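You operate a simulated robot arm through the tools that you are given. There is no shell and no other tool. Be economical: measure what you need, move in short steps, check, and stop when the job is done.

The job below is to be done with a simulated robot arm. You get a single attempt, and the scene is never put back.

TASK
Put things in order on the top of the work table. At the end: the white screw jar (marked "CORKS") from the top of the work table stands where the teal wooden block stood; one of the feed blocks from the top of the work table is on the end of the work table by the card stand; the yellow polishing pad from the top of the work table is in the brown tray; the teal wooden block from the top of the work table stands where the yellow polishing pad stood; whatever was shut is shut again. Leave all else as you found it, and nothing knocked over.
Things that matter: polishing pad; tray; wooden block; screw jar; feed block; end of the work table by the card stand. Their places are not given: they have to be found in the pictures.

Only the result counts: the job must be done as asked and must still hold three seconds after the hand-in. Knocking over, shifting, dropping, spilling or breaking anything else fails it.

THE ROBOT
A 6-joint arm with a two-finger parallel gripper, fixed in place. Base frame: the origin is at the foot of the arm, x ahead of it, y to its left, z up; the work surface is at about z = 0.76. Readings come in m, rad, newtons and seconds.
With the tool pointing down near the work surface it reaches from about 0.24 to 0.64 m from the base axis. Its first joint turns from -1.152 to 1.152 rad. Payload 2.7 kg.
The TCP is the grasp point between the finger pads, 0.023 m short of the fingertips. In the tool frame z runs along the fingers and y along their closing line. The gripper opens to 0.094 m. The fingers are 0.038 m wide and 0.01 m thick; the gripper's body (0.054 by 0.096 m) begins 0.039 m behind the TCP.
Orientation is that of the tool frame in the base frame, as a unit quaternion [x, y, z, w]. With the fingers straight down and closing along the base's y, the tool's x points along the base's -x, its y along +y and its z along -z.

THE INTERFACE
- The arm moves only by the tool arm_command. Its argument "rows" is one flat list of numbers, 7 for each row, row after row: the finger opening in m, from 0 to 0.094, then the shift along the tool's x, y, z in m, then the turn, a rotation vector about the tool's x, y, z in rad. In form: [jaw, dx, dy, dz, rx, ry, rz, jaw, dx, dy, dz, rx, ry, rz, ...]. A call has 1 to 12 rows; each row shifts and turns the commanded pose from where the row before left it, along the tool's axes as they then stand. A row lasts 0.2 s, in which the tool goes at most 0.05 m and 0.15 rad; a call with a longer step from one row to the next is refused whole, and so is a gripper value outside its range. A pose out of reach is approached as far as the arm can. The call stops where the force on the tool passes 40 N (or 10 N more than at its start, if that is more) or the arm is blocked; 0.2 s more then pass. Each finger travels about 0.045 m/s and halts on what it meets, pressing with about 26 N; the grip force reading is that of the motor and also rises with nothing between the fingers. The clock runs only during rows and for 0.2 s after the last one: add rows that do not move to give the fingers time. It gives the time, the measured TCP pose, the force on the tool (base axes), the opening and the grip force at its end, in the units of the frame above (readings bear some noise), and new pictures: "pictures" is both (left out), scene, wrist or none.
- Cameras (640 x 400 px; columns grow to the right, rows downward): "scene" is fixed at [0.0743, -0.4476, 1.38]; the picture's right is [0.69, -0.72, 0.00], its down [-0.56, -0.54, -0.63] and it looks along [0.45, 0.43, -0.78] (base axes); focal length 259 px, centre (320, 200). "wrist" rides on the gripper at [-0.039, 0, -0.044] in the tool frame; the picture's right is [0.00, -1.00, 0.00], its down [0.97, 0.00, -0.24] and it looks along [0.24, 0.00, 0.97] (tool axes); focal length 218 px, centre (320, 200).
- locate(camera, pixels): for up to 12 pixels [column, row] of the newest picture of that camera ("zoom" is the newest enlarged one), the place [x, y, z] in the base frame of the surface seen there, good to about 0.003 m. No time passes.
- inspect(camera, box): a new picture of the part [left, top, right, bottom] of that camera's present view, enlarged. No time passes.
- sign_off(): hands the job in; it is judged then, once.

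Keep the steps short. Do not move on a guess: measure, check each grasp and each placing, and mend mistakes. In all there are 80 turns and 120 pictures (those below and enlarged ones count). Leave the gripper open and the arm clear of the work at the hand-in unless told otherwise, and finish with a single line.

The tools are called after ">>>" as a command line: name --argument value ..., lists and objects as JSON in quotes. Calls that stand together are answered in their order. arm_command: Moves the arm, as the interface text tells. Its arguments: {"type":"object","properties":{"rows":{"type":"array","items":{"type":"number"}},"pictures":{"type":"string","enum":["both","scene","wrist","none"]}},"required":["rows"]} The other tools are called the same way: locate (camera, pixels) gives the place of the surface under pixels of a picture; inspect (camera, box) takes an enlarged picture of a part of a camera's view; sign_off () hands the job in.

At the start:

```text
clock: 0.0
tool_pos: [0.4682, -0.0722, 1.0871]
tool_rot: [0.0, 1.0, 0.001, 0.0]
ft_force: [-0.8, 0.4, 0.1]
opening: 0.0938
finger_force: 0.0
```

scene: 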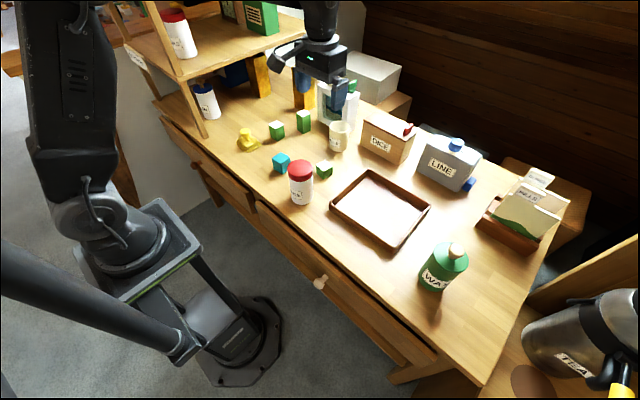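
wrist: 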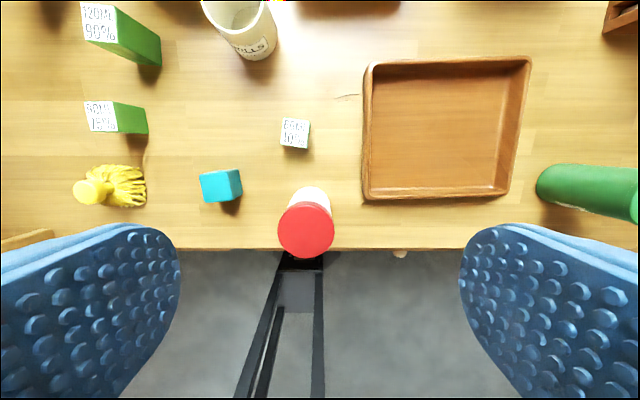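

I'll first enlarge the key regions: the centre of the table and the right end with the card stand.

>>> inspect --camera "scene" --box '[220, 80, 380, 220]'

>>> inspect --camera "scene" --box '[380, 120, 600, 380]'

>>> inspect --camera "wrist" --box '[40, 0, 360, 260]'

>>> locate --camera "wrist" --pixels '[[90, 191], [125, 186], [215, 186], [235, 180], [305, 230], [295, 133], [102, 117], [100, 25], [440, 120], [365, 195], [508, 193], [530, 60]]'

```text
2.86 times, centred on (300, 150) of scene
```

zoom: 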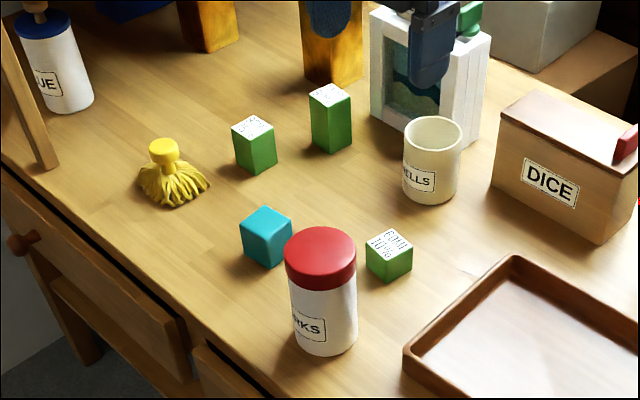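

```text
1.54 times, centred on (490, 250) of scene
```

zoom: 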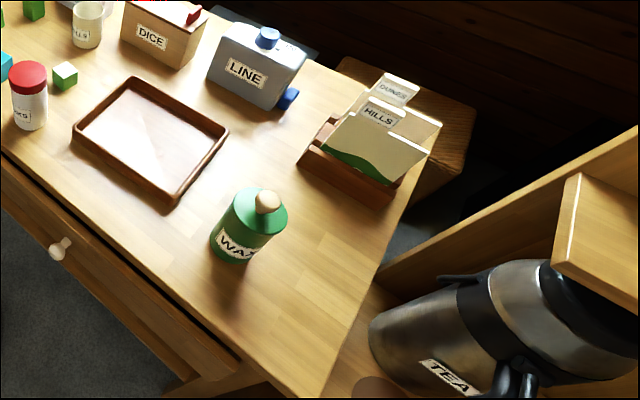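

```text
1.54 times, centred on (200, 130) of wrist
```

zoom: 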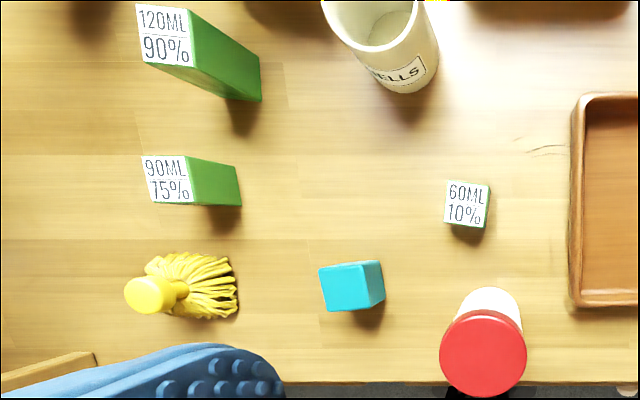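

```text
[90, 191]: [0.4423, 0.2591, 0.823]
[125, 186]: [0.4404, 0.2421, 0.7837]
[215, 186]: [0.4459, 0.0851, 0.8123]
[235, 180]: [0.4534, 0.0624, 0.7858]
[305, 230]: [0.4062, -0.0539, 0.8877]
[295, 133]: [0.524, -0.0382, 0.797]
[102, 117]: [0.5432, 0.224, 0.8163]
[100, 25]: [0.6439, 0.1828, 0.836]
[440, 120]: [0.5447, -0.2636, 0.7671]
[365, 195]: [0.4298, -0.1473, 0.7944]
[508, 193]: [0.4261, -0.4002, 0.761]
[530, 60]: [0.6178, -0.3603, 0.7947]
```

I see the tray, the three labelled feed blocks, the yellow pad with its knob, the teal block and the CORKS jar. Next I measure the table end, card stand, wax bottle and block edges.

>>> locate --camera "scene" --pixels '[[480, 382], [546, 252], [478, 222], [515, 250], [490, 275], [470, 300], [440, 330], [500, 300], [448, 265], [480, 235], [435, 290], [410, 345]]'

>>> inspect --camera "scene" --box '[230, 115, 350, 215]'

>>> inspect --camera "scene" --box '[140, 0, 380, 150]'

```text
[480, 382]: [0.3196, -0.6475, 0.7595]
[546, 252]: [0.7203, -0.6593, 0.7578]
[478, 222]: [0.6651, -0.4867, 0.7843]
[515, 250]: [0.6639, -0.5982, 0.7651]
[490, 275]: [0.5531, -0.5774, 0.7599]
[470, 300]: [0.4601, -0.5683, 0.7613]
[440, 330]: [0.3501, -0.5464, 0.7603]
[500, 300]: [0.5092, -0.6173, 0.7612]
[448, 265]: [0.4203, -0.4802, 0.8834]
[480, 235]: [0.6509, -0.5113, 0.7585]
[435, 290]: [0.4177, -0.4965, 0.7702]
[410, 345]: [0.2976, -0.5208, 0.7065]
```

```text
4.00 times, centred on (290, 165) of scene
```

zoom: 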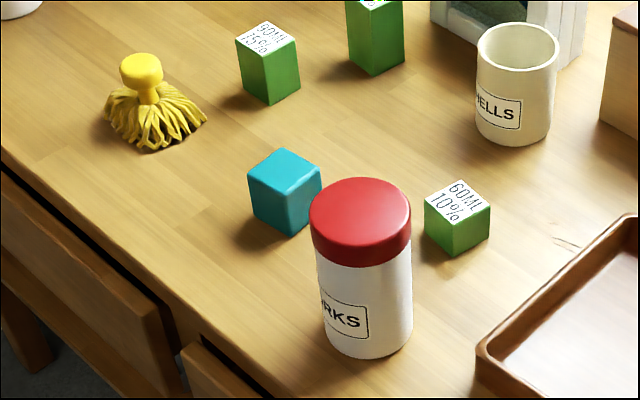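

```text
2.67 times, centred on (260, 75) of scene
```

zoom: 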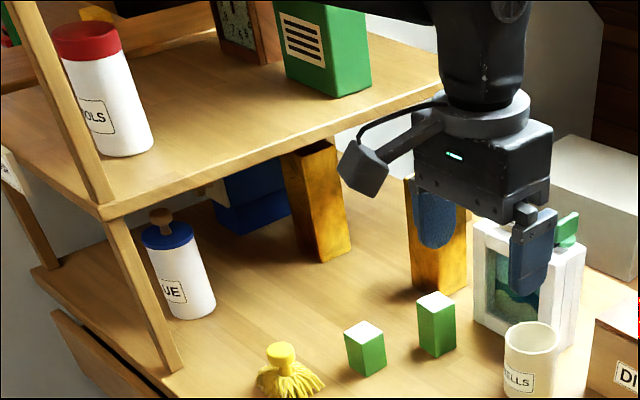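

Next I measure the pad knob, the shelf edge and posts nearby, the teal block and jar in the scene picture.

>>> locate --camera "scene" --pixels '[[245, 130], [241, 131], [249, 131], [246, 138], [248, 150], [182, 81], [205, 136], [300, 36], [296, 34], [240, 58], [160, 0], [203, 92]]'

>>> locate --camera "wrist" --pixels '[[77, 191], [103, 191], [90, 178], [90, 203], [147, 172], [147, 205], [112, 205], [205, 203], [201, 175], [237, 170], [242, 192], [130, 164]]'

>>> locate --camera "scene" --pixels '[[281, 153], [273, 158], [290, 160], [281, 167], [300, 165], [289, 168], [312, 168], [300, 178], [301, 203], [381, 166], [330, 207], [430, 207]]'

```text
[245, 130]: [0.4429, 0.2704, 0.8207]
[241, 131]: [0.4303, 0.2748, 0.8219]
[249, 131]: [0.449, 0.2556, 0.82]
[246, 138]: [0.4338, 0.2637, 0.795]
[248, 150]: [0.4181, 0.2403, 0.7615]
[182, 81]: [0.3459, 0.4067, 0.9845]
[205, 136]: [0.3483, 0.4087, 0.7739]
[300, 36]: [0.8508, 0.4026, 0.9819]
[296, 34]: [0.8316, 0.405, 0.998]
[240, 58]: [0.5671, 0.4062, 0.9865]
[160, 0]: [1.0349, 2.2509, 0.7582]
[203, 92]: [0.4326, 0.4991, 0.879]
```

```text
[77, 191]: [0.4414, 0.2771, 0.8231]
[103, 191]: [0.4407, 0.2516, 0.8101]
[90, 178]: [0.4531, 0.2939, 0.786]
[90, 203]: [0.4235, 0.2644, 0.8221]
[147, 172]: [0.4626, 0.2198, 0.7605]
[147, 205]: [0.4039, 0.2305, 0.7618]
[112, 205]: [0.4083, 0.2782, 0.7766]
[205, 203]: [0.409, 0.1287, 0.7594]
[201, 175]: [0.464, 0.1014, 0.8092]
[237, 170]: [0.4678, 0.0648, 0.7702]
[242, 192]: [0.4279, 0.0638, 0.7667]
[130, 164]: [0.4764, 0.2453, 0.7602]
```

```text
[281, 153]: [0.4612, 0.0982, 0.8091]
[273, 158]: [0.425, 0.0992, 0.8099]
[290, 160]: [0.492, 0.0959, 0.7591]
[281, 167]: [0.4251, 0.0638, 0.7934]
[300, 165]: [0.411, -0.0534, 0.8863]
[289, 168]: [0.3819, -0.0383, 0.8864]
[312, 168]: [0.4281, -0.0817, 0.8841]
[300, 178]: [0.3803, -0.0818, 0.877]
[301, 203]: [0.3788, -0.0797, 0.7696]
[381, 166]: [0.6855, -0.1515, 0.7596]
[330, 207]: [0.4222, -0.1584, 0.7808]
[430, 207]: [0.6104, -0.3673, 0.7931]
```

The pad's knob is centred near (0.44, 0.265) with its top at 0.822, the shelf starts at y = 0.405. I move above the pad and look.

>>> arm_command --rows '[0.094, 0.0035, 0.042, 0.015, 0, 0, 0, 0.094, 0.0035, 0.042, 0.015, 0, 0, 0, 0.094, 0.0035, 0.042, 0.015, 0, 0, 0, 0.094, 0.0035, 0.042, 0.015, 0, 0, 0, 0.094, 0.0035, 0.042, 0.015, 0, 0, 0, 0.094, 0.0035, 0.042, 0.015, 0, 0, 0, 0.094, 0.0035, 0.042, 0.015, 0, 0, 0, 0.094, 0.0035, 0.042, 0.015, 0, 0, 0, 0.094, 0, 0, 0, 0, 0, 0]'

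```text
clock: 2.0
tool_pos: [0.4405, 0.2652, 0.967]
tool_rot: [0.0, 1.0, 0.0, 0.0]
ft_force: [0.6, 0.0, 0.9]
opening: 0.0939
finger_force: 0.1
```

scene: 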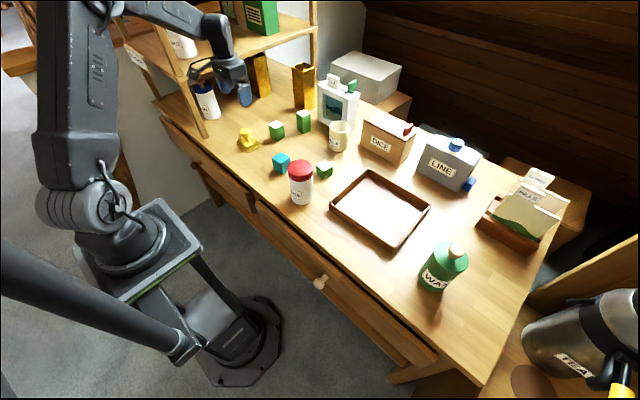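
wrist: 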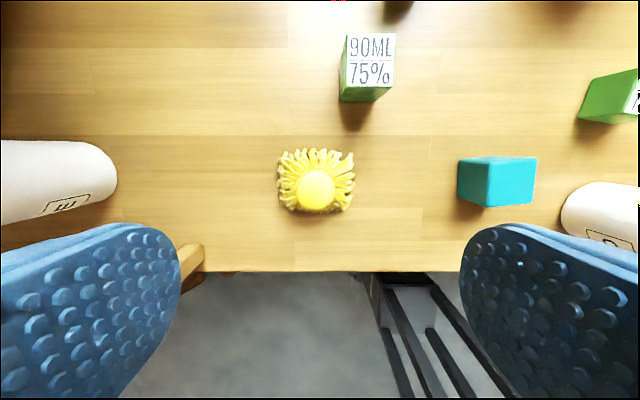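

Now I measure the knob and pad outline from close by.

>>> locate --camera "wrist" --pixels '[[315, 189], [299, 189], [332, 189], [315, 173], [315, 205], [280, 175], [352, 175], [317, 152], [297, 210], [340, 212], [110, 170], [60, 145]]'

>>> inspect --camera "wrist" --box '[250, 130, 390, 230]'

```text
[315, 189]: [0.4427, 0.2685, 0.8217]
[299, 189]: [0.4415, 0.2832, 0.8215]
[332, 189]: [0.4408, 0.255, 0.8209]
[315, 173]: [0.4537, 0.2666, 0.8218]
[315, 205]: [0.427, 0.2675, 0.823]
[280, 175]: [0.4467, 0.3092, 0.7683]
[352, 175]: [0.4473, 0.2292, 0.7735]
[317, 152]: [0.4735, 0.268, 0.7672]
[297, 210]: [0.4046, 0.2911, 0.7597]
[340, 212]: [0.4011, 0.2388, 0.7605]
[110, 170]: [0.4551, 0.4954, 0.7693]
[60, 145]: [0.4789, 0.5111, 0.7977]
```

```text
4.00 times, centred on (320, 180) of wrist
```

zoom: 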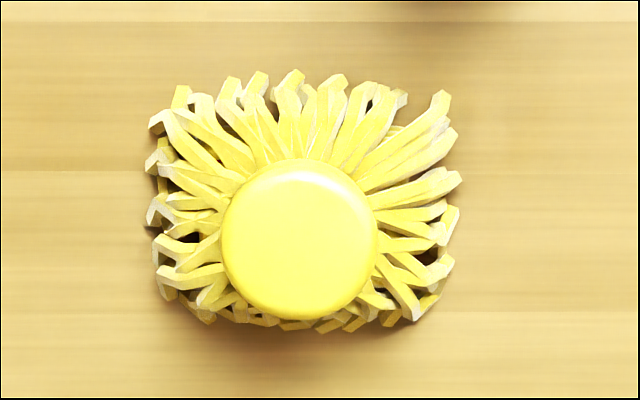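

The knob is 0.028 wide, centred at (0.4405, 0.2685), from about 0.803 to 0.822. I go down to TCP z = 0.817 and close on it.

>>> arm_command --rows '[0.094, 0, 0.0033, 0.04, 0, 0, 0, 0.094, 0, 0, 0.04, 0, 0, 0, 0.094, 0, 0, 0.04, 0, 0, 0, 0.094, 0, 0, 0.03, 0, 0, 0, 0.094, 0, 0, 0, 0, 0, 0, 0.015, 0, 0, 0, 0, 0, 0, 0.015, 0, 0, 0, 0, 0, 0, 0.015, 0, 0, 0, 0, 0, 0, 0.015, 0, 0, 0, 0, 0, 0, 0.015, 0, 0, 0, 0, 0, 0, 0.015, 0, 0, 0, 0, 0, 0]'

```text
clock: 4.4
tool_pos: [0.438, 0.2671, 0.817]
tool_rot: [0.0, 1.0, 0.0, -0.001]
ft_force: [0.2, -0.3, 0.6]
opening: 0.0352
finger_force: 25.5
```

scene: 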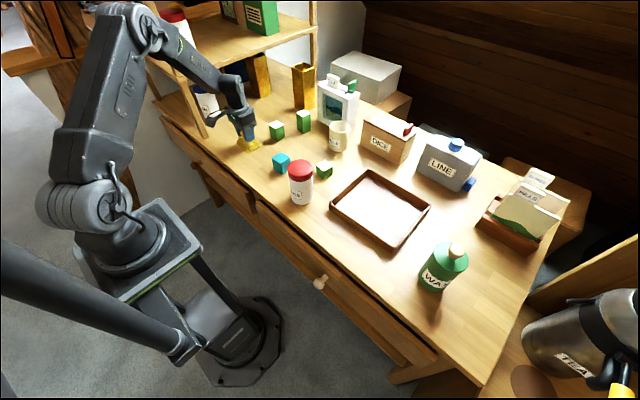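
wrist: 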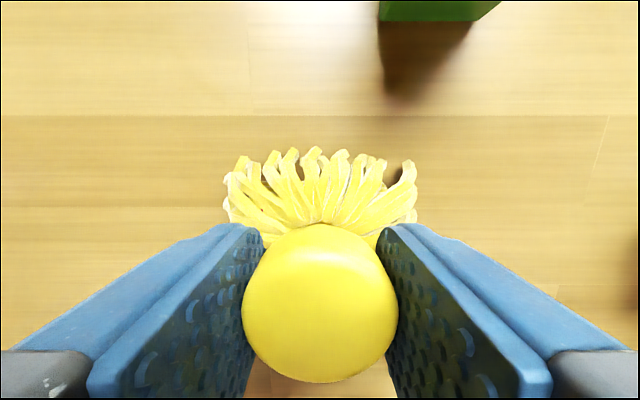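

Fingers hold the knob at 0.035 with 25 N. I lift it and check.

>>> arm_command --rows '[0.015, 0, 0, 0.0, 0, 0, 0, 0.015, 0, 0, -0.03, 0, 0, 0, 0.015, 0, 0, -0.045, 0, 0, 0, 0.015, 0, 0, -0.045, 0, 0, 0, 0.015, 0, 0, -0.045, 0, 0, 0, 0.015, 0, 0, 0, 0, 0, 0]'

```text
clock: 5.8
tool_pos: [0.4397, 0.2676, 0.9837]
tool_rot: [0.0, 1.0, 0.0, 0.0]
ft_force: [-0.6, -0.2, 0.3]
opening: 0.0151
finger_force: 0.1
```

scene: 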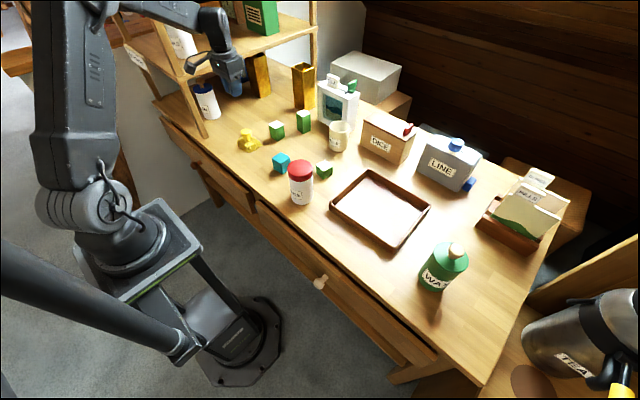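
wrist: 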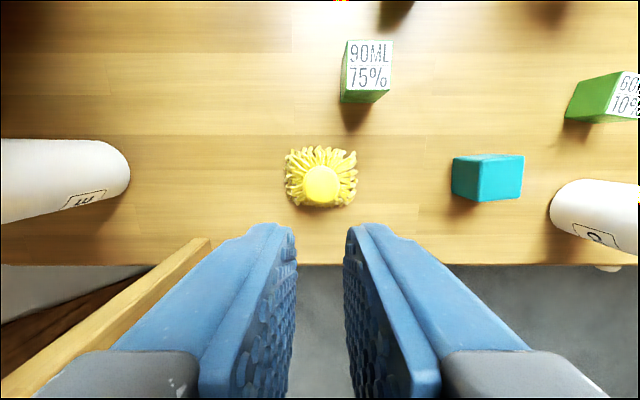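

The knob slipped out; the pad still stands in place. I look at its profile and re-measure.

>>> inspect --camera "scene" --box '[228, 120, 268, 158]'

>>> locate --camera "wrist" --pixels '[[321, 186], [303, 186], [339, 186], [321, 167], [321, 204], [287, 175], [356, 175], [321, 148], [310, 160], [335, 160], [296, 170], [347, 170]]'

>>> locate --camera "scene" --pixels '[[246, 130], [246, 132], [246, 134], [246, 136], [246, 138], [246, 140], [246, 142], [246, 144], [246, 147], [254, 141], [240, 143], [250, 144]]'

```text
10.53 times, centred on (248, 139) of scene
```

zoom: 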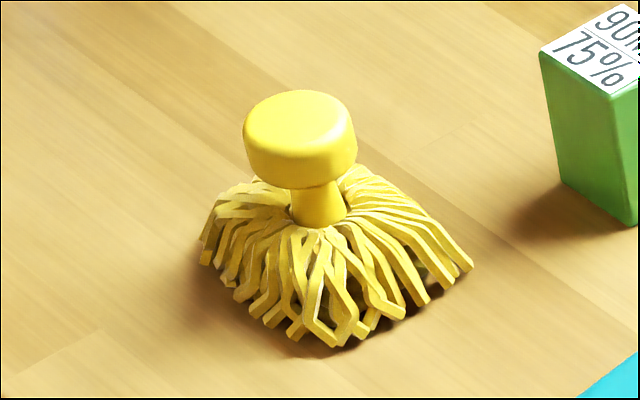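

```text
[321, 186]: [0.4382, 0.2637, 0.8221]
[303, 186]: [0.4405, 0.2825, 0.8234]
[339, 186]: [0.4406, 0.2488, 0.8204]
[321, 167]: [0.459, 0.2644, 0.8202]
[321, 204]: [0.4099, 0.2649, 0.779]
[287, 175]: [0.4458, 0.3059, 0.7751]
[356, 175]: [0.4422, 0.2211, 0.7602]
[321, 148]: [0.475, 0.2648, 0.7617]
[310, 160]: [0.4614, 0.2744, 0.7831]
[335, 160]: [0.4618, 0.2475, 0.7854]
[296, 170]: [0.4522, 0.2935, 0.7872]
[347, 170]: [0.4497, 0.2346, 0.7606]
```

```text
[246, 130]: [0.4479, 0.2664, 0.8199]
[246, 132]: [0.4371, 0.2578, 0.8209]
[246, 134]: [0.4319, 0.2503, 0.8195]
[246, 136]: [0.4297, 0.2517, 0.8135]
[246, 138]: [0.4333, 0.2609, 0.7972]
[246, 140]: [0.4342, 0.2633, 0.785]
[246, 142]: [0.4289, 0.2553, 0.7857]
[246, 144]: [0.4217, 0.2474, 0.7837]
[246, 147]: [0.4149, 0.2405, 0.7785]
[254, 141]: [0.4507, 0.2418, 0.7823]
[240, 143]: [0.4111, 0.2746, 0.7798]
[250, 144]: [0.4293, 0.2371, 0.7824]
```

The knob is a 0.034 cap (0.806–0.822) on a thin neck, now at (0.4395, 0.2655). I'll open, go lower (TCP 0.811) so the pads go below the cap, close fully, and lift slowly a little.

>>> arm_command --rows '[0.08, 0, -0.002, 0.0, 0, 0, 0, 0.08, 0, 0, 0.0, 0, 0, 0, 0.08, 0, 0, 0.04, 0, 0, 0, 0.08, 0, 0, 0.04, 0, 0, 0, 0.08, 0, 0, 0.04, 0, 0, 0, 0.08, 0, 0, 0.04, 0, 0, 0, 0.08, 0, 0, 0.013, 0, 0, 0, 0.08, 0, 0, 0, 0, 0, 0]' --pictures "none"

>>> arm_command --rows '[0, 0, 0, 0, 0, 0, 0, 0, 0, 0, 0, 0, 0, 0, 0, 0, 0, 0, 0, 0, 0, 0, 0, 0, 0, 0, 0, 0, 0, 0, 0, 0, 0, 0, 0, 0, 0, 0, 0, 0, 0, 0]' --pictures "scene"

>>> inspect --camera "scene" --box '[218, 100, 278, 158]'

```text
clock: 7.6
tool_pos: [0.4402, 0.2648, 0.8087]
tool_rot: [0.0, 1.0, 0.0, 0.0]
ft_force: [-0.7, -0.3, -0.2]
opening: 0.0799
finger_force: 0.0
```

```text
clock: 9.0
tool_pos: [0.4399, 0.266, 0.8103]
tool_rot: [0.0, 1.0, -0.001, 0.0]
ft_force: [0.2, 0.5, -0.2]
opening: 0.035
finger_force: 26.5
```

scene: 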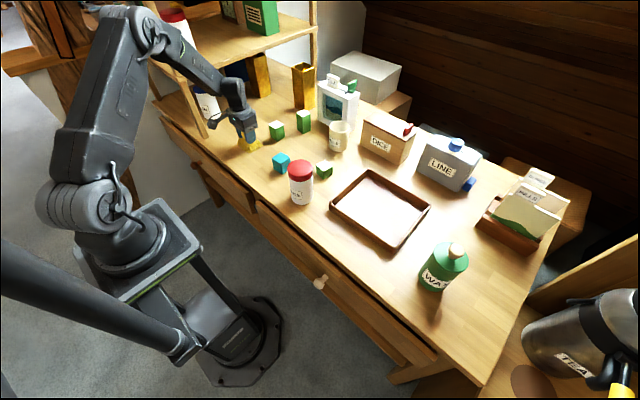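

```text
6.90 times, centred on (248, 129) of scene
```

zoom: 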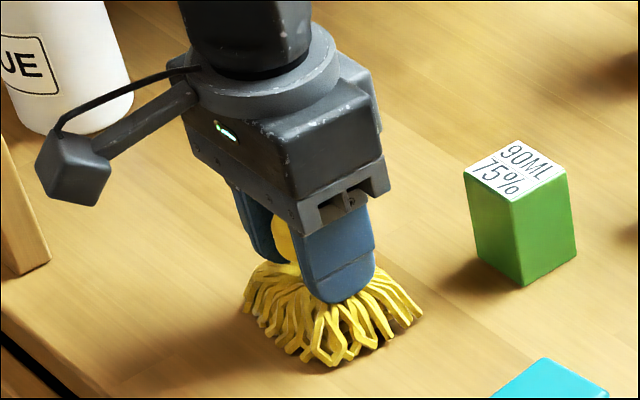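

Held at 0.035 with 26 N. A slow lift of about 2 cm, then check.

>>> arm_command --rows '[0, 0, 0, -0.004, 0, 0, 0, 0, 0, 0, -0.004, 0, 0, 0, 0, 0, 0, -0.006, 0, 0, 0, 0, 0, 0, -0.006, 0, 0, 0]' --pictures "scene"

>>> inspect --camera "scene" --box '[218, 100, 278, 158]'

```text
clock: 10.0
tool_pos: [0.4391, 0.2644, 0.829]
tool_rot: [0.0, 1.0, -0.001, 0.0]
ft_force: [-0.5, 0.5, -1.0]
opening: 0.0352
finger_force: 26.1
```

scene: 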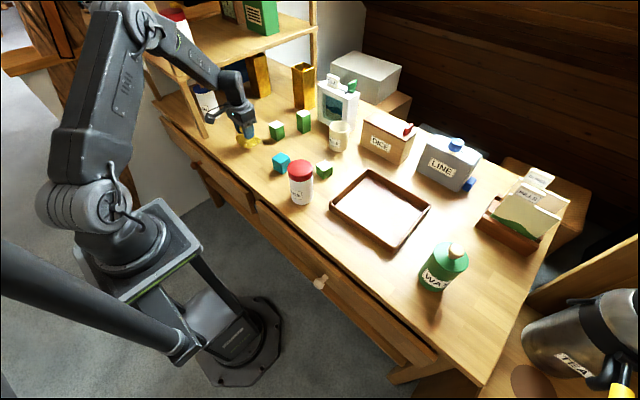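

```text
6.90 times, centred on (248, 129) of scene
```

zoom: 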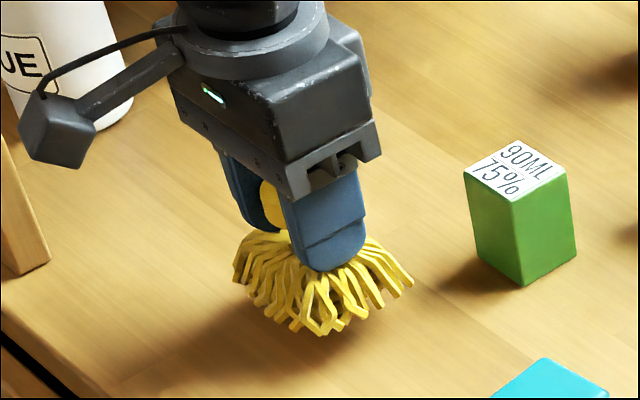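

The pad is off the table. I raise it gently further.

>>> arm_command --rows '[0, 0, 0, -0.008, 0, 0, 0, 0, 0, 0, -0.012, 0, 0, 0, 0, 0, 0, -0.016, 0, 0, 0, 0, 0, 0, -0.02, 0, 0, 0, 0, 0, 0, -0.02, 0, 0, 0, 0, 0, 0, -0.02, 0, 0, 0, 0, 0, 0, -0.02, 0, 0, 0, 0, 0, 0, -0.014, 0, 0, 0, 0, 0, 0, -0.008, 0, 0, 0, 0, 0, 0, 0, 0, 0, 0]' --pictures "none"

>>> arm_command --rows '[0, 0, -0.012, 0, 0, 0, 0, 0, -0.002, -0.02, 0, 0, 0, 0, 0, -0.004, -0.028, 0, 0, 0, 0, 0, -0.006, -0.03, 0, 0, 0, 0, 0, -0.006, -0.03, 0, 0, 0, 0, 0, -0.006, -0.03, 0, 0, 0, 0, 0, -0.006, -0.03, 0, 0, 0, 0, 0, -0.006, -0.03, 0, 0, 0, 0, 0, -0.006, -0.03, 0, 0, 0, 0, 0, -0.006, -0.03, 0, 0, 0, 0]' --pictures "none"

```text
clock: 12.2
tool_pos: [0.4388, 0.2651, 0.9667]
tool_rot: [-0.001, 1.0, 0.001, -0.001]
ft_force: [0.5, -0.2, -0.9]
opening: 0.0349
finger_force: 25.8
```

```text
clock: 14.4
tool_pos: [0.489, -0.005, 0.9676]
tool_rot: [0.0, 1.0, 0.0, 0.0]
ft_force: [0.0, -0.4, -0.2]
opening: 0.0349
finger_force: 26.1
```

Still held (0.035, 26 N). On to above the tray centre, (0.525, -0.27).

>>> arm_command --rows '[0, -0.004, -0.03, 0, 0, 0, 0, 0, -0.004, -0.03, 0, 0, 0, 0, 0, -0.004, -0.03, 0, 0, 0, 0, 0, -0.004, -0.03, 0, 0, 0, 0, 0, -0.004, -0.03, 0, 0, 0, 0, 0, -0.004, -0.03, 0, 0, 0, 0, 0, -0.004, -0.03, 0, 0, 0, 0, 0, -0.004, -0.025, 0, 0, 0, 0, 0, -0.002, -0.02, 0, 0, 0, 0, 0, -0.002, -0.01, 0, 0, 0, 0, 0, 0, 0, 0, 0, 0, 0]'

```text
clock: 16.8
tool_pos: [0.5235, -0.269, 0.9681]
tool_rot: [0.0, 1.0, 0.0, 0.0]
ft_force: [0.5, 0.4, -0.2]
opening: 0.0352
finger_force: 26.2
```

scene: 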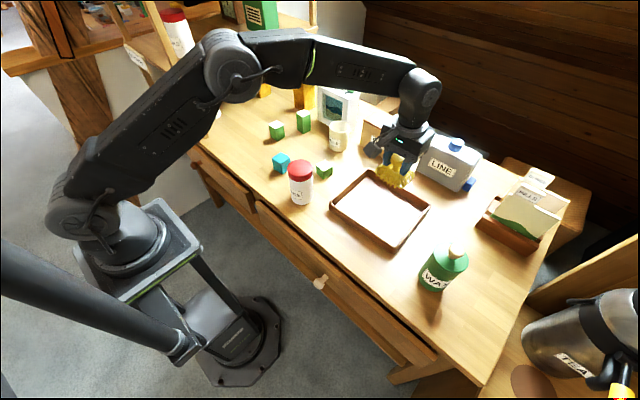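
wrist: 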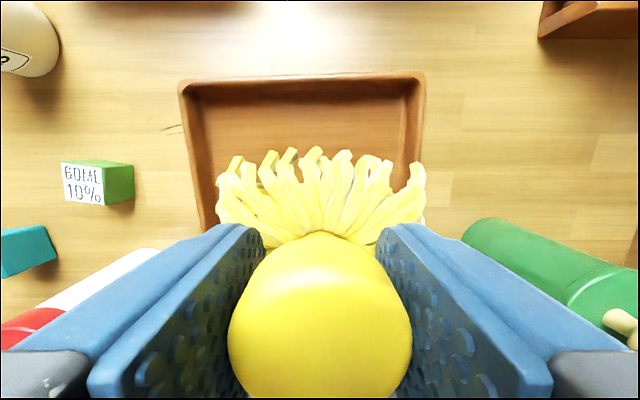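

I check the tray's inner bounds before lowering.

>>> locate --camera "wrist" --pixels '[[182, 85], [424, 75], [198, 102], [406, 98], [300, 120], [209, 220]]'

>>> locate --camera "scene" --pixels '[[330, 207], [393, 248], [430, 207], [372, 170], [340, 205], [391, 240], [380, 215], [360, 200]]'

```text
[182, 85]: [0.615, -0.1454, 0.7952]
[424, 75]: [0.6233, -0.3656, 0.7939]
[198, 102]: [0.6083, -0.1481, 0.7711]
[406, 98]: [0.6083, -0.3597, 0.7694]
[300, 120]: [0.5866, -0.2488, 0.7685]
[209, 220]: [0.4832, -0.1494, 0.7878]
```

```text
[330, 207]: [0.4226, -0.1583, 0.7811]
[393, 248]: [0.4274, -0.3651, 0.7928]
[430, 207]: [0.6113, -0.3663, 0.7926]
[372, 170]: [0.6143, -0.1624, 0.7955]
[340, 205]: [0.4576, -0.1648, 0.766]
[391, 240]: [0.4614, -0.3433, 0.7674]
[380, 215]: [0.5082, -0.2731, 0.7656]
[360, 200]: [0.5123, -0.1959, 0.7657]
```

Tray centre is about (0.522, -0.257), floor 0.767. I shift 1 cm and lower to TCP 0.818.

>>> arm_command --rows '[0, 0.002, 0.011, 0.01, 0, 0, 0, 0, 0, 0, 0.025, 0, 0, 0, 0, 0, 0, 0.03, 0, 0, 0, 0, 0, 0, 0.03, 0, 0, 0, 0, 0, 0, 0.025, 0, 0, 0, 0, 0, 0, 0.015, 0, 0, 0, 0, 0, 0, 0.01, 0, 0, 0, 0, 0, 0, 0.005, 0, 0, 0, 0, 0, 0, 0, 0, 0, 0]' --pictures "scene"

>>> inspect --camera "scene" --box '[320, 130, 440, 260]'

```text
clock: 18.8
tool_pos: [0.5215, -0.2587, 0.8177]
tool_rot: [0.0, 1.0, 0.0, 0.0]
ft_force: [-0.2, -0.5, -1.5]
opening: 0.0351
finger_force: 25.8
```

scene: 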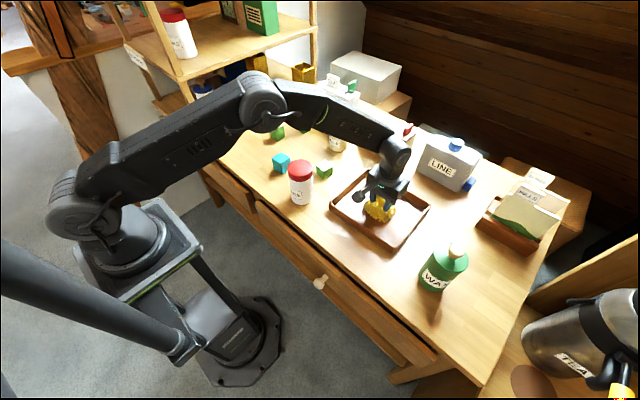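

```text
3.08 times, centred on (380, 195) of scene
```

zoom: 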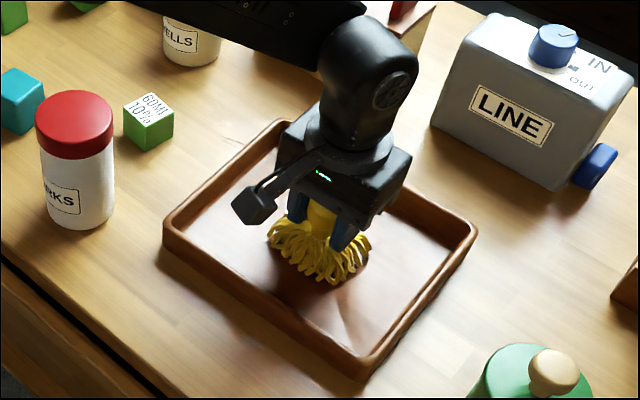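

Nearly touching. I creep 3 mm lower watching force, then open and rise.

>>> arm_command --rows '[0, 0, 0, 0.0015, 0, 0, 0, 0, 0, 0, 0.0015, 0, 0, 0, 0, 0, 0, 0, 0, 0, 0]' --pictures "none"

```text
clock: 19.6
tool_pos: [0.5209, -0.2594, 0.8156]
tool_rot: [0.0, 1.0, 0.0, 0.0]
ft_force: [-3.6, 1.9, 9.3]
opening: 0.035
finger_force: 25.8
```

Contact with the tray floor (9 N up). I open and rise.

>>> arm_command --rows '[0.08, 0, 0, 0, 0, 0, 0, 0.08, 0, 0, 0, 0, 0, 0, 0.08, 0, 0, 0, 0, 0, 0, 0.08, 0, 0, 0, 0, 0, 0, 0.08, 0, 0, -0.03, 0, 0, 0, 0.08, 0, 0, -0.04, 0, 0, 0, 0.08, 0, 0, -0.05, 0, 0, 0, 0.08, 0, 0, -0.05, 0, 0, 0, 0.08, 0, 0, -0.01, 0, 0, 0]'

```text
clock: 21.6
tool_pos: [0.5208, -0.2578, 0.9946]
tool_rot: [0.0, 1.0, 0.0, 0.001]
ft_force: [-0.1, -0.3, 0.1]
opening: 0.0798
finger_force: 0.1
```

scene: 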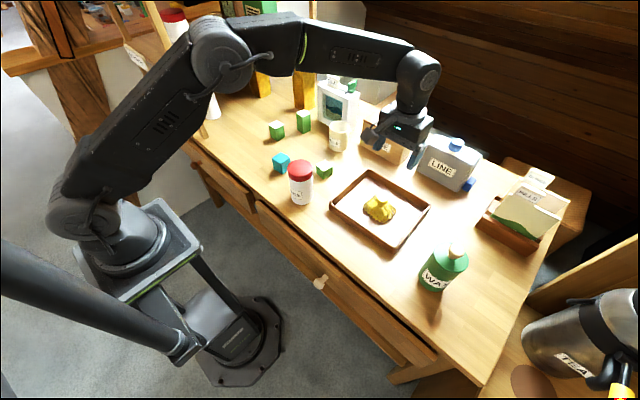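
wrist: 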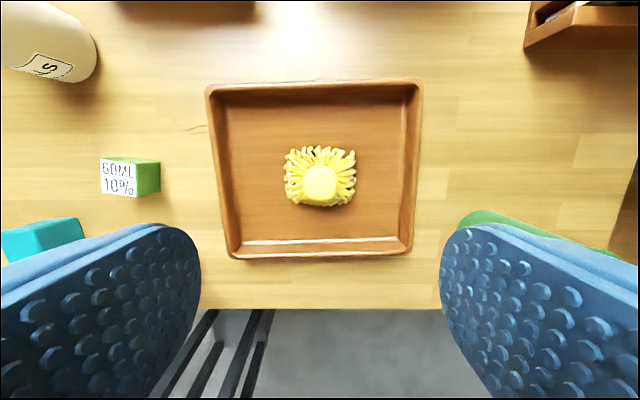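

The pad stands in the tray. Next I go above the teal block at (0.446, 0.083).

>>> arm_command --rows '[0.08, 0.0094, 0.0427, 0, 0, 0, 0, 0.08, 0.0094, 0.0427, 0, 0, 0, 0, 0.08, 0.0094, 0.0427, 0, 0, 0, 0, 0.08, 0.0094, 0.0427, 0, 0, 0, 0, 0.08, 0.0094, 0.0427, 0, 0, 0, 0, 0.08, 0.0094, 0.0427, 0, 0, 0, 0, 0.08, 0.0094, 0.0427, 0, 0, 0, 0, 0.08, 0.0094, 0.0427, 0, 0, 0, 0, 0.08, 0, 0, 0.04, 0, 0, 0, 0.08, 0, 0, 0, 0, 0, 0]' --pictures "wrist"

>>> inspect --camera "wrist" --box '[220, 100, 460, 250]'

```text
clock: 23.8
tool_pos: [0.444, 0.0825, 0.9534]
tool_rot: [0.0, 1.0, -0.001, 0.001]
ft_force: [0.9, -1.2, -0.9]
opening: 0.0797
finger_force: 0.0
```

wrist: 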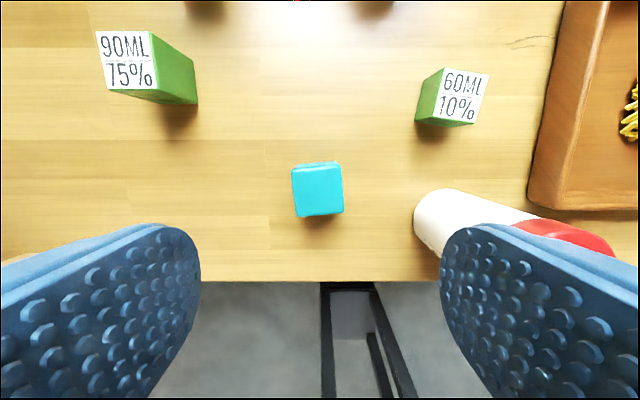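

```text
2.67 times, centred on (340, 175) of wrist
```

zoom: 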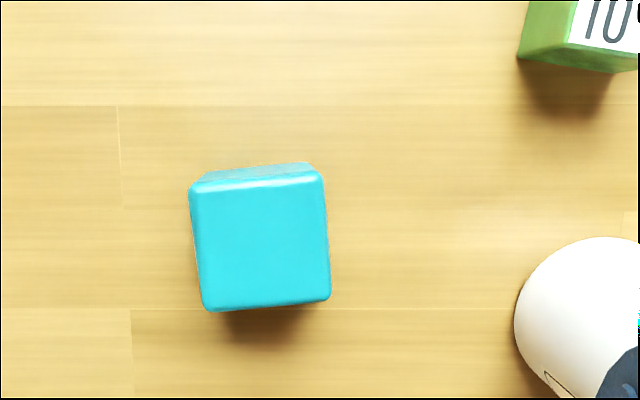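

>>> locate --camera "zoom" --pixels '[[196, 190], [318, 178], [328, 295], [208, 305], [262, 240], [197, 245], [325, 235], [262, 182], [270, 302]]'

```text
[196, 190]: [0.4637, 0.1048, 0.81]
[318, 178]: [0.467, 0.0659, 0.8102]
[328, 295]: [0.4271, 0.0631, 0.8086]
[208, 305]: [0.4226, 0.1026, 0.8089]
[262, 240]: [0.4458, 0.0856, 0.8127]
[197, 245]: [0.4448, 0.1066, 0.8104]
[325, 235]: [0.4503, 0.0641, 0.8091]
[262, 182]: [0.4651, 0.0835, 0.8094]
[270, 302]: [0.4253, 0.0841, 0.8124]
```

Block centre (0.4455, 0.0843), 0.042 wide, yawed about +0.084 rad. I turn to match, go down to TCP 0.789 and close.

>>> arm_command --rows '[0.08, -0.0015, 0.0018, 0, 0, 0, -0.084, 0.08, 0, 0, 0.04, 0, 0, 0, 0.08, 0, 0, 0.04, 0, 0, 0, 0.08, 0, 0, 0.04, 0, 0, 0, 0.08, 0, 0, 0.03, 0, 0, 0, 0.08, 0, 0, 0.014, 0, 0, 0, 0.08, 0, 0, 0, 0, 0, 0, 0.01, 0, 0, 0, 0, 0, 0, 0.01, 0, 0, 0, 0, 0, 0, 0.01, 0, 0, 0, 0, 0, 0, 0.01, 0, 0, 0, 0, 0, 0, 0.01, 0, 0, 0, 0, 0, 0]' --pictures "wrist"

```text
clock: 26.4
tool_pos: [0.4474, 0.084, 0.7899]
tool_rot: [-0.043, 0.999, 0.0, -0.001]
ft_force: [0.0, -0.1, 0.2]
opening: 0.0446
finger_force: 26.3
```

wrist: 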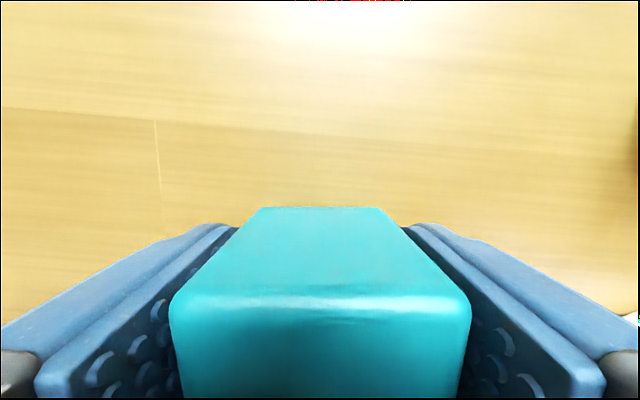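

Good grip at 0.045, aligned. I lift gently and turn back to square.

>>> arm_command --rows '[0.01, 0, 0, -0.005, 0, 0, 0, 0.01, 0, 0, -0.01, 0, 0, 0, 0.01, 0, 0, -0.02, 0, 0, 0, 0.01, 0, 0, -0.03, 0, 0, 0, 0.01, 0, 0, -0.03, 0, 0, 0, 0.01, 0, 0, -0.02, 0, 0, 0, 0.01, 0, 0, 0, 0, 0, 0.084, 0.01, 0, 0, 0, 0, 0, 0]' --pictures "none"

>>> arm_command --rows '[0.01, 0.0007, 0.012, 0, 0, 0, 0, 0.01, 0.0007, 0.02, 0, 0, 0, 0, 0.01, 0.0008, 0.028, 0, 0, 0, 0, 0.01, 0.0008, 0.032, 0, 0, 0, 0, 0.01, 0.0008, 0.032, 0, 0, 0, 0, 0.01, 0.0007, 0.028, 0, 0, 0, 0, 0.01, 0.0007, 0.02, 0, 0, 0, 0, 0.01, 0, 0.012, 0, 0, 0, 0, 0.01, 0, 0, 0, 0, 0, 0]'

```text
clock: 28.2
tool_pos: [0.4463, 0.0857, 0.9059]
tool_rot: [0.0, 1.0, 0.0, 0.0]
ft_force: [0.6, 0.3, -0.2]
opening: 0.0447
finger_force: 26.0
```

```text
clock: 30.2
tool_pos: [0.442, 0.2689, 0.9062]
tool_rot: [0.0, 1.0, 0.0, 0.0]
ft_force: [-0.1, 1.0, -0.6]
opening: 0.0447
finger_force: 25.7
```

scene: 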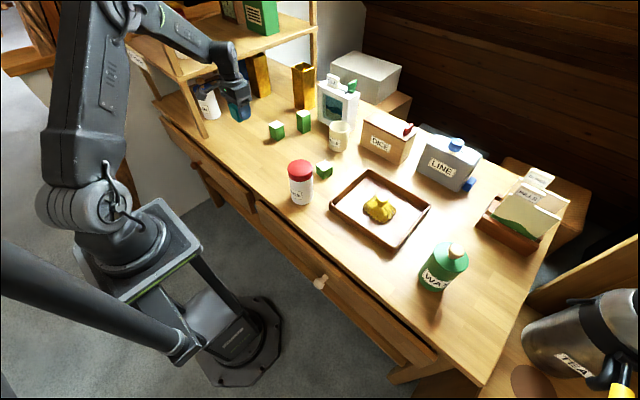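
wrist: 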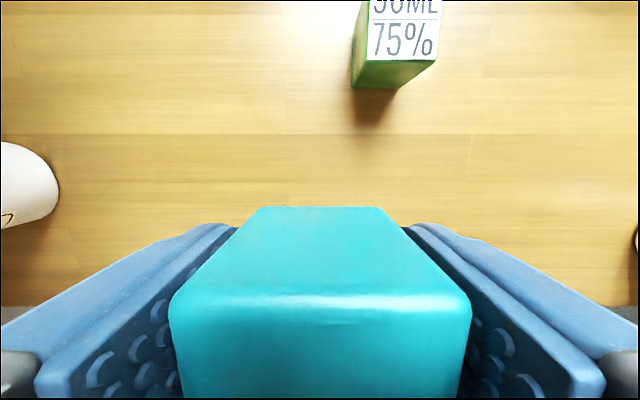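

Held, above the pad's old spot. I lower to just above 0.789, feel for contact.

>>> arm_command --rows '[0.01, 0.001, -0.001, 0.015, 0, 0, 0, 0.01, 0, 0, 0.03, 0, 0, 0, 0.01, 0, 0, 0.03, 0, 0, 0, 0.01, 0, 0, 0.02, 0, 0, 0, 0.01, 0, 0, 0.012, 0, 0, 0, 0.01, 0, 0, 0.006, 0, 0, 0, 0.01, 0, 0, 0.003, 0, 0, 0, 0.01, 0, 0, 0.0015, 0, 0, 0, 0.01, 0, 0, 0, 0, 0, 0]' --pictures "none"

```text
clock: 32.2
tool_pos: [0.4425, 0.2691, 0.7898]
tool_rot: [0.0, 1.0, 0.001, 0.002]
ft_force: [-3.4, -5.4, 21.9]
opening: 0.045
finger_force: 25.9
```

Firm contact with the table. I open and rise.

>>> arm_command --rows '[0.01, 0, 0, -0.001, 0, 0, 0, 0.08, 0, 0, 0, 0, 0, 0, 0.08, 0, 0, 0, 0, 0, 0, 0.08, 0, 0, 0, 0, 0, 0, 0.08, 0, 0, 0, 0, 0, 0, 0.08, 0, 0, -0.03, 0, 0, 0, 0.08, 0, 0, -0.045, 0, 0, 0, 0.08, 0, 0, -0.05, 0, 0, 0, 0.08, 0, 0, -0.045, 0, 0, 0, 0.08, 0, 0, 0, 0, 0, 0]'

```text
clock: 34.4
tool_pos: [0.4421, 0.2683, 0.957]
tool_rot: [0.0, 1.0, -0.001, 0.0]
ft_force: [-0.4, 0.1, 0.0]
opening: 0.08
finger_force: 0.1
```

scene: 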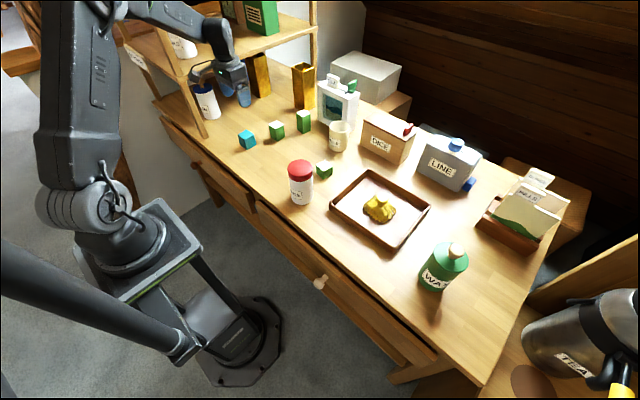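
wrist: 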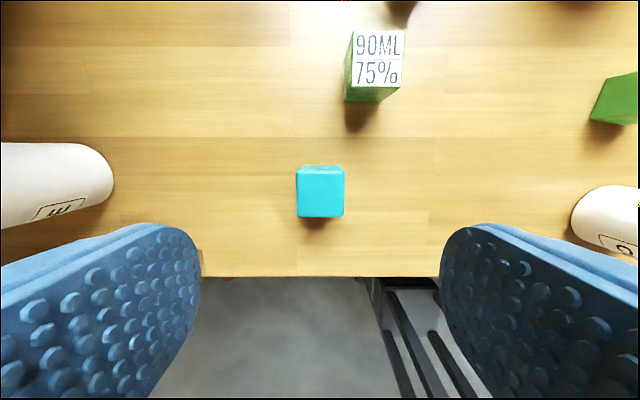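

Teal block stands in place. Next, above the jar at about (0.405, -0.06) with the jaws fully open.

>>> arm_command --rows '[0.094, 0.0046, -0.041, -0.006, 0, 0, 0, 0.094, 0.0046, -0.041, -0.006, 0, 0, 0, 0.094, 0.0046, -0.041, -0.006, 0, 0, 0, 0.094, 0.0046, -0.041, -0.006, 0, 0, 0, 0.094, 0.0046, -0.041, -0.006, 0, 0, 0, 0.094, 0.0046, -0.041, -0.006, 0, 0, 0, 0.094, 0.0046, -0.041, -0.006, 0, 0, 0, 0.094, 0.0046, -0.041, -0.006, 0, 0, 0, 0.094, 0, 0, 0, 0, 0, 0]' --pictures "wrist"

>>> inspect --camera "wrist" --box '[220, 100, 460, 250]'

```text
clock: 36.4
tool_pos: [0.4056, -0.0609, 1.0069]
tool_rot: [0.0, 1.0, -0.001, 0.0]
ft_force: [-0.1, -0.1, -0.4]
opening: 0.094
finger_force: 0.0
```

wrist: 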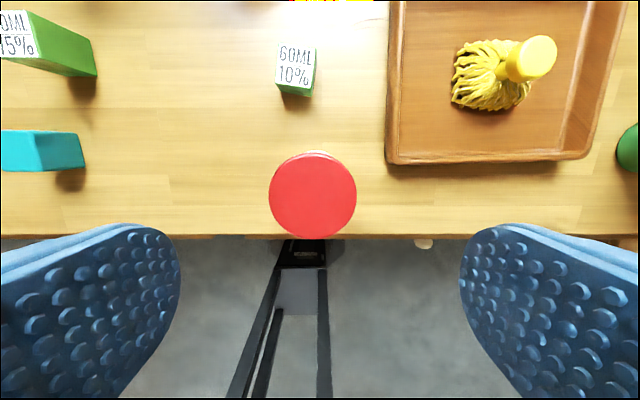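

```text
2.67 times, centred on (340, 175) of wrist
```

zoom: 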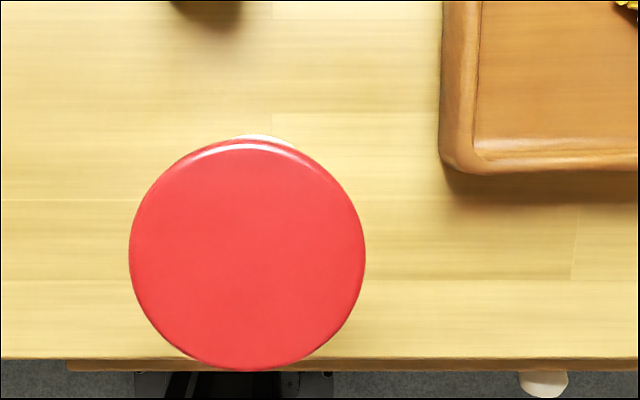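

>>> locate --camera "zoom" --pixels '[[132, 255], [362, 255], [247, 148], [247, 364], [247, 255], [160, 330], [334, 180], [262, 137], [440, 160]]'

>>> locate --camera "scene" --pixels '[[292, 182], [311, 182], [293, 195], [310, 195], [301, 201]]'

```text
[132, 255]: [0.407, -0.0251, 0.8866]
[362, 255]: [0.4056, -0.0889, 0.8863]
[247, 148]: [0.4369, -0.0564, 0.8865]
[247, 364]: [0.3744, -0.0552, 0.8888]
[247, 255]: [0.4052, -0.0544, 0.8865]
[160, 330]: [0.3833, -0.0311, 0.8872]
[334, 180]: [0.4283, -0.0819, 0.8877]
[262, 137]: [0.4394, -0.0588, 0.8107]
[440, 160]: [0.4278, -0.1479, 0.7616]
```

```text
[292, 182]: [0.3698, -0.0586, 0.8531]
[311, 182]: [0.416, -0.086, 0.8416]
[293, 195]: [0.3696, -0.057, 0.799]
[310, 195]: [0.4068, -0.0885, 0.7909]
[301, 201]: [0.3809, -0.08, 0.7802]
```

Jar centre (0.4056, -0.057), lid 0.064 wide, top 0.887. The palm allows TCP down to about 0.856, so I grip at the lid, then test with a slow small lift.

>>> arm_command --rows '[0.094, 0, 0.004, 0.04, 0, 0, 0, 0.094, 0, 0, 0.04, 0, 0, 0, 0.094, 0, 0, 0.04, 0, 0, 0, 0.094, 0, 0, 0.02, 0, 0, 0, 0.094, 0, 0, 0.01, 0, 0, 0, 0.094, 0, 0, 0, 0, 0, 0, 0.03, 0, 0, 0, 0, 0, 0, 0.03, 0, 0, 0, 0, 0, 0, 0.03, 0, 0, 0, 0, 0, 0, 0.03, 0, 0, 0, 0, 0, 0]' --pictures "scene"

>>> inspect --camera "scene" --box '[250, 120, 350, 220]'

```text
clock: 38.6
tool_pos: [0.4055, -0.0557, 0.8562]
tool_rot: [0.0, 1.0, 0.0, 0.0]
ft_force: [-0.1, 0.6, -1.2]
opening: 0.0688
finger_force: 26.1
```

scene: 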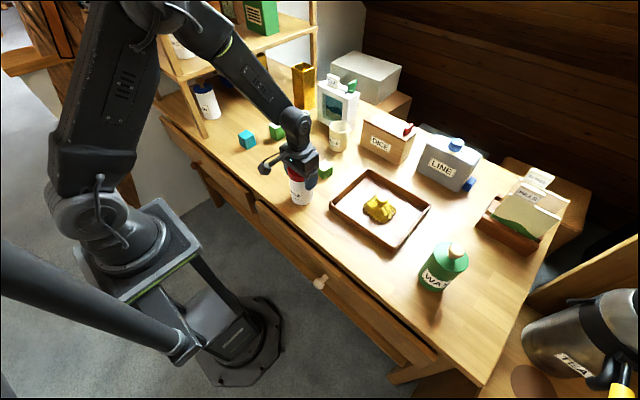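

```text
4.00 times, centred on (300, 170) of scene
```

zoom: 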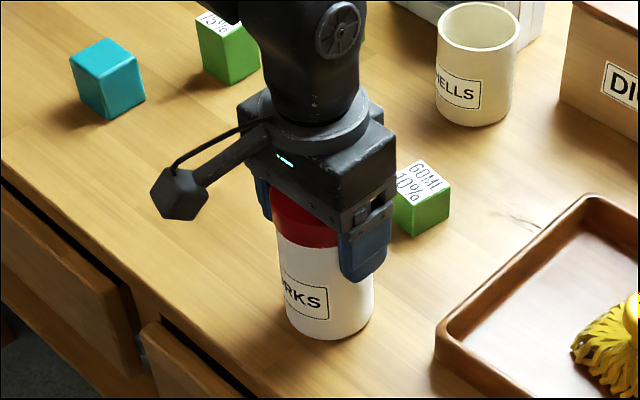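

Gripped at 0.069. Slow test lift of 2 cm.

>>> arm_command --rows '[0.03, 0, 0, -0.003, 0, 0, 0, 0.03, 0, 0, -0.004, 0, 0, 0, 0.03, 0, 0, -0.006, 0, 0, 0, 0.03, 0, 0, -0.007, 0, 0, 0, 0.03, 0, 0, 0, 0, 0, 0]' --pictures "scene"

>>> inspect --camera "scene" --box '[250, 120, 350, 220]'

```text
clock: 39.8
tool_pos: [0.4048, -0.0552, 0.8774]
tool_rot: [-0.001, 1.0, 0.0, 0.0]
ft_force: [0.6, 0.4, -0.7]
opening: 0.0688
finger_force: 25.9
```

scene: 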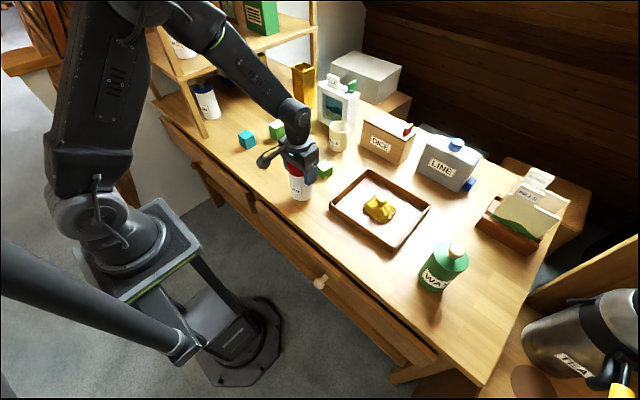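

```text
4.00 times, centred on (300, 170) of scene
```

zoom: 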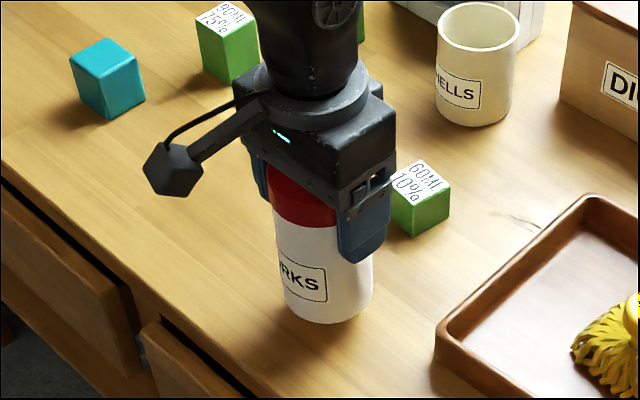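

The whole jar lifts. I carry it to (0.4455, 0.084) and lower to just above the table.

>>> arm_command --rows '[0.03, 0, 0, -0.01, 0, 0, 0, 0.03, -0.003, 0.01, -0.01, 0, 0, 0, 0.03, -0.006, 0.02, 0, 0, 0, 0, 0.03, -0.0085, 0.027, 0, 0, 0, 0, 0.03, -0.0085, 0.03, 0, 0, 0, 0, 0.03, -0.0075, 0.026, 0, 0, 0, 0, 0.03, -0.005, 0.017, 0, 0, 0, 0, 0.03, -0.002, 0.0095, 0, 0, 0, 0, 0.03, 0, 0, 0.01, 0, 0, 0, 0.03, 0, 0, 0.016, 0, 0, 0, 0.03, 0, 0, 0.01, 0, 0, 0, 0.03, 0, 0, 0.002, 0, 0, 0]' --pictures "none"

>>> arm_command --rows '[0.03, 0, 0, 0.0015, 0, 0, 0, 0.03, 0, 0, 0.001, 0, 0, 0, 0.03, 0, 0, 0, 0, 0, 0]' --pictures "scene"

>>> inspect --camera "scene" --box '[230, 100, 330, 200]'

```text
clock: 42.4
tool_pos: [0.4454, 0.0828, 0.8579]
tool_rot: [0.0, 1.0, 0.0, 0.0]
ft_force: [0.0, 0.6, -2.0]
opening: 0.0692
finger_force: 25.6
```

```text
clock: 43.2
tool_pos: [0.4453, 0.0825, 0.856]
tool_rot: [0.0, 1.0, 0.0, 0.0]
ft_force: [-0.8, 0.2, -0.2]
opening: 0.069
finger_force: 25.8
```

scene: 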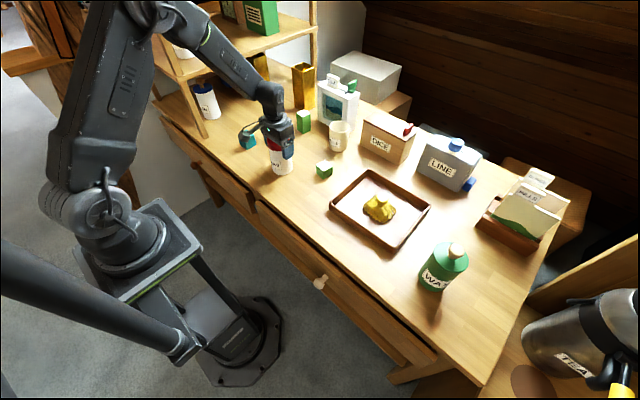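

```text
4.00 times, centred on (280, 150) of scene
```

zoom: 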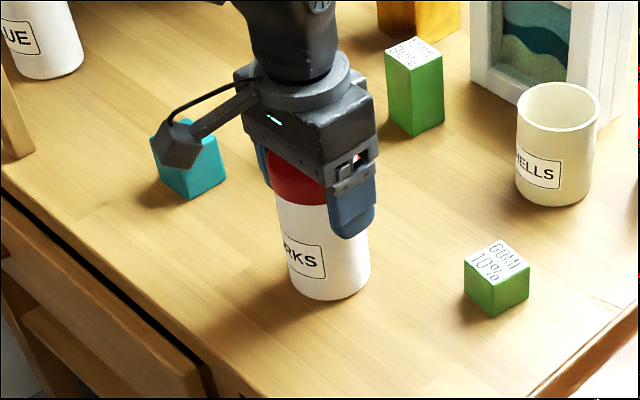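

I creep down another 2 mm to feel contact.

>>> arm_command --rows '[0.03, 0, 0, 0.001, 0, 0, 0, 0.03, 0, 0, 0.001, 0, 0, 0]' --pictures "none"

```text
clock: 43.8
tool_pos: [0.4462, 0.0832, 0.8566]
tool_rot: [0.0, 1.0, 0.0, 0.002]
ft_force: [-5.7, -0.1, 18.9]
opening: 0.0691
finger_force: 25.8
```

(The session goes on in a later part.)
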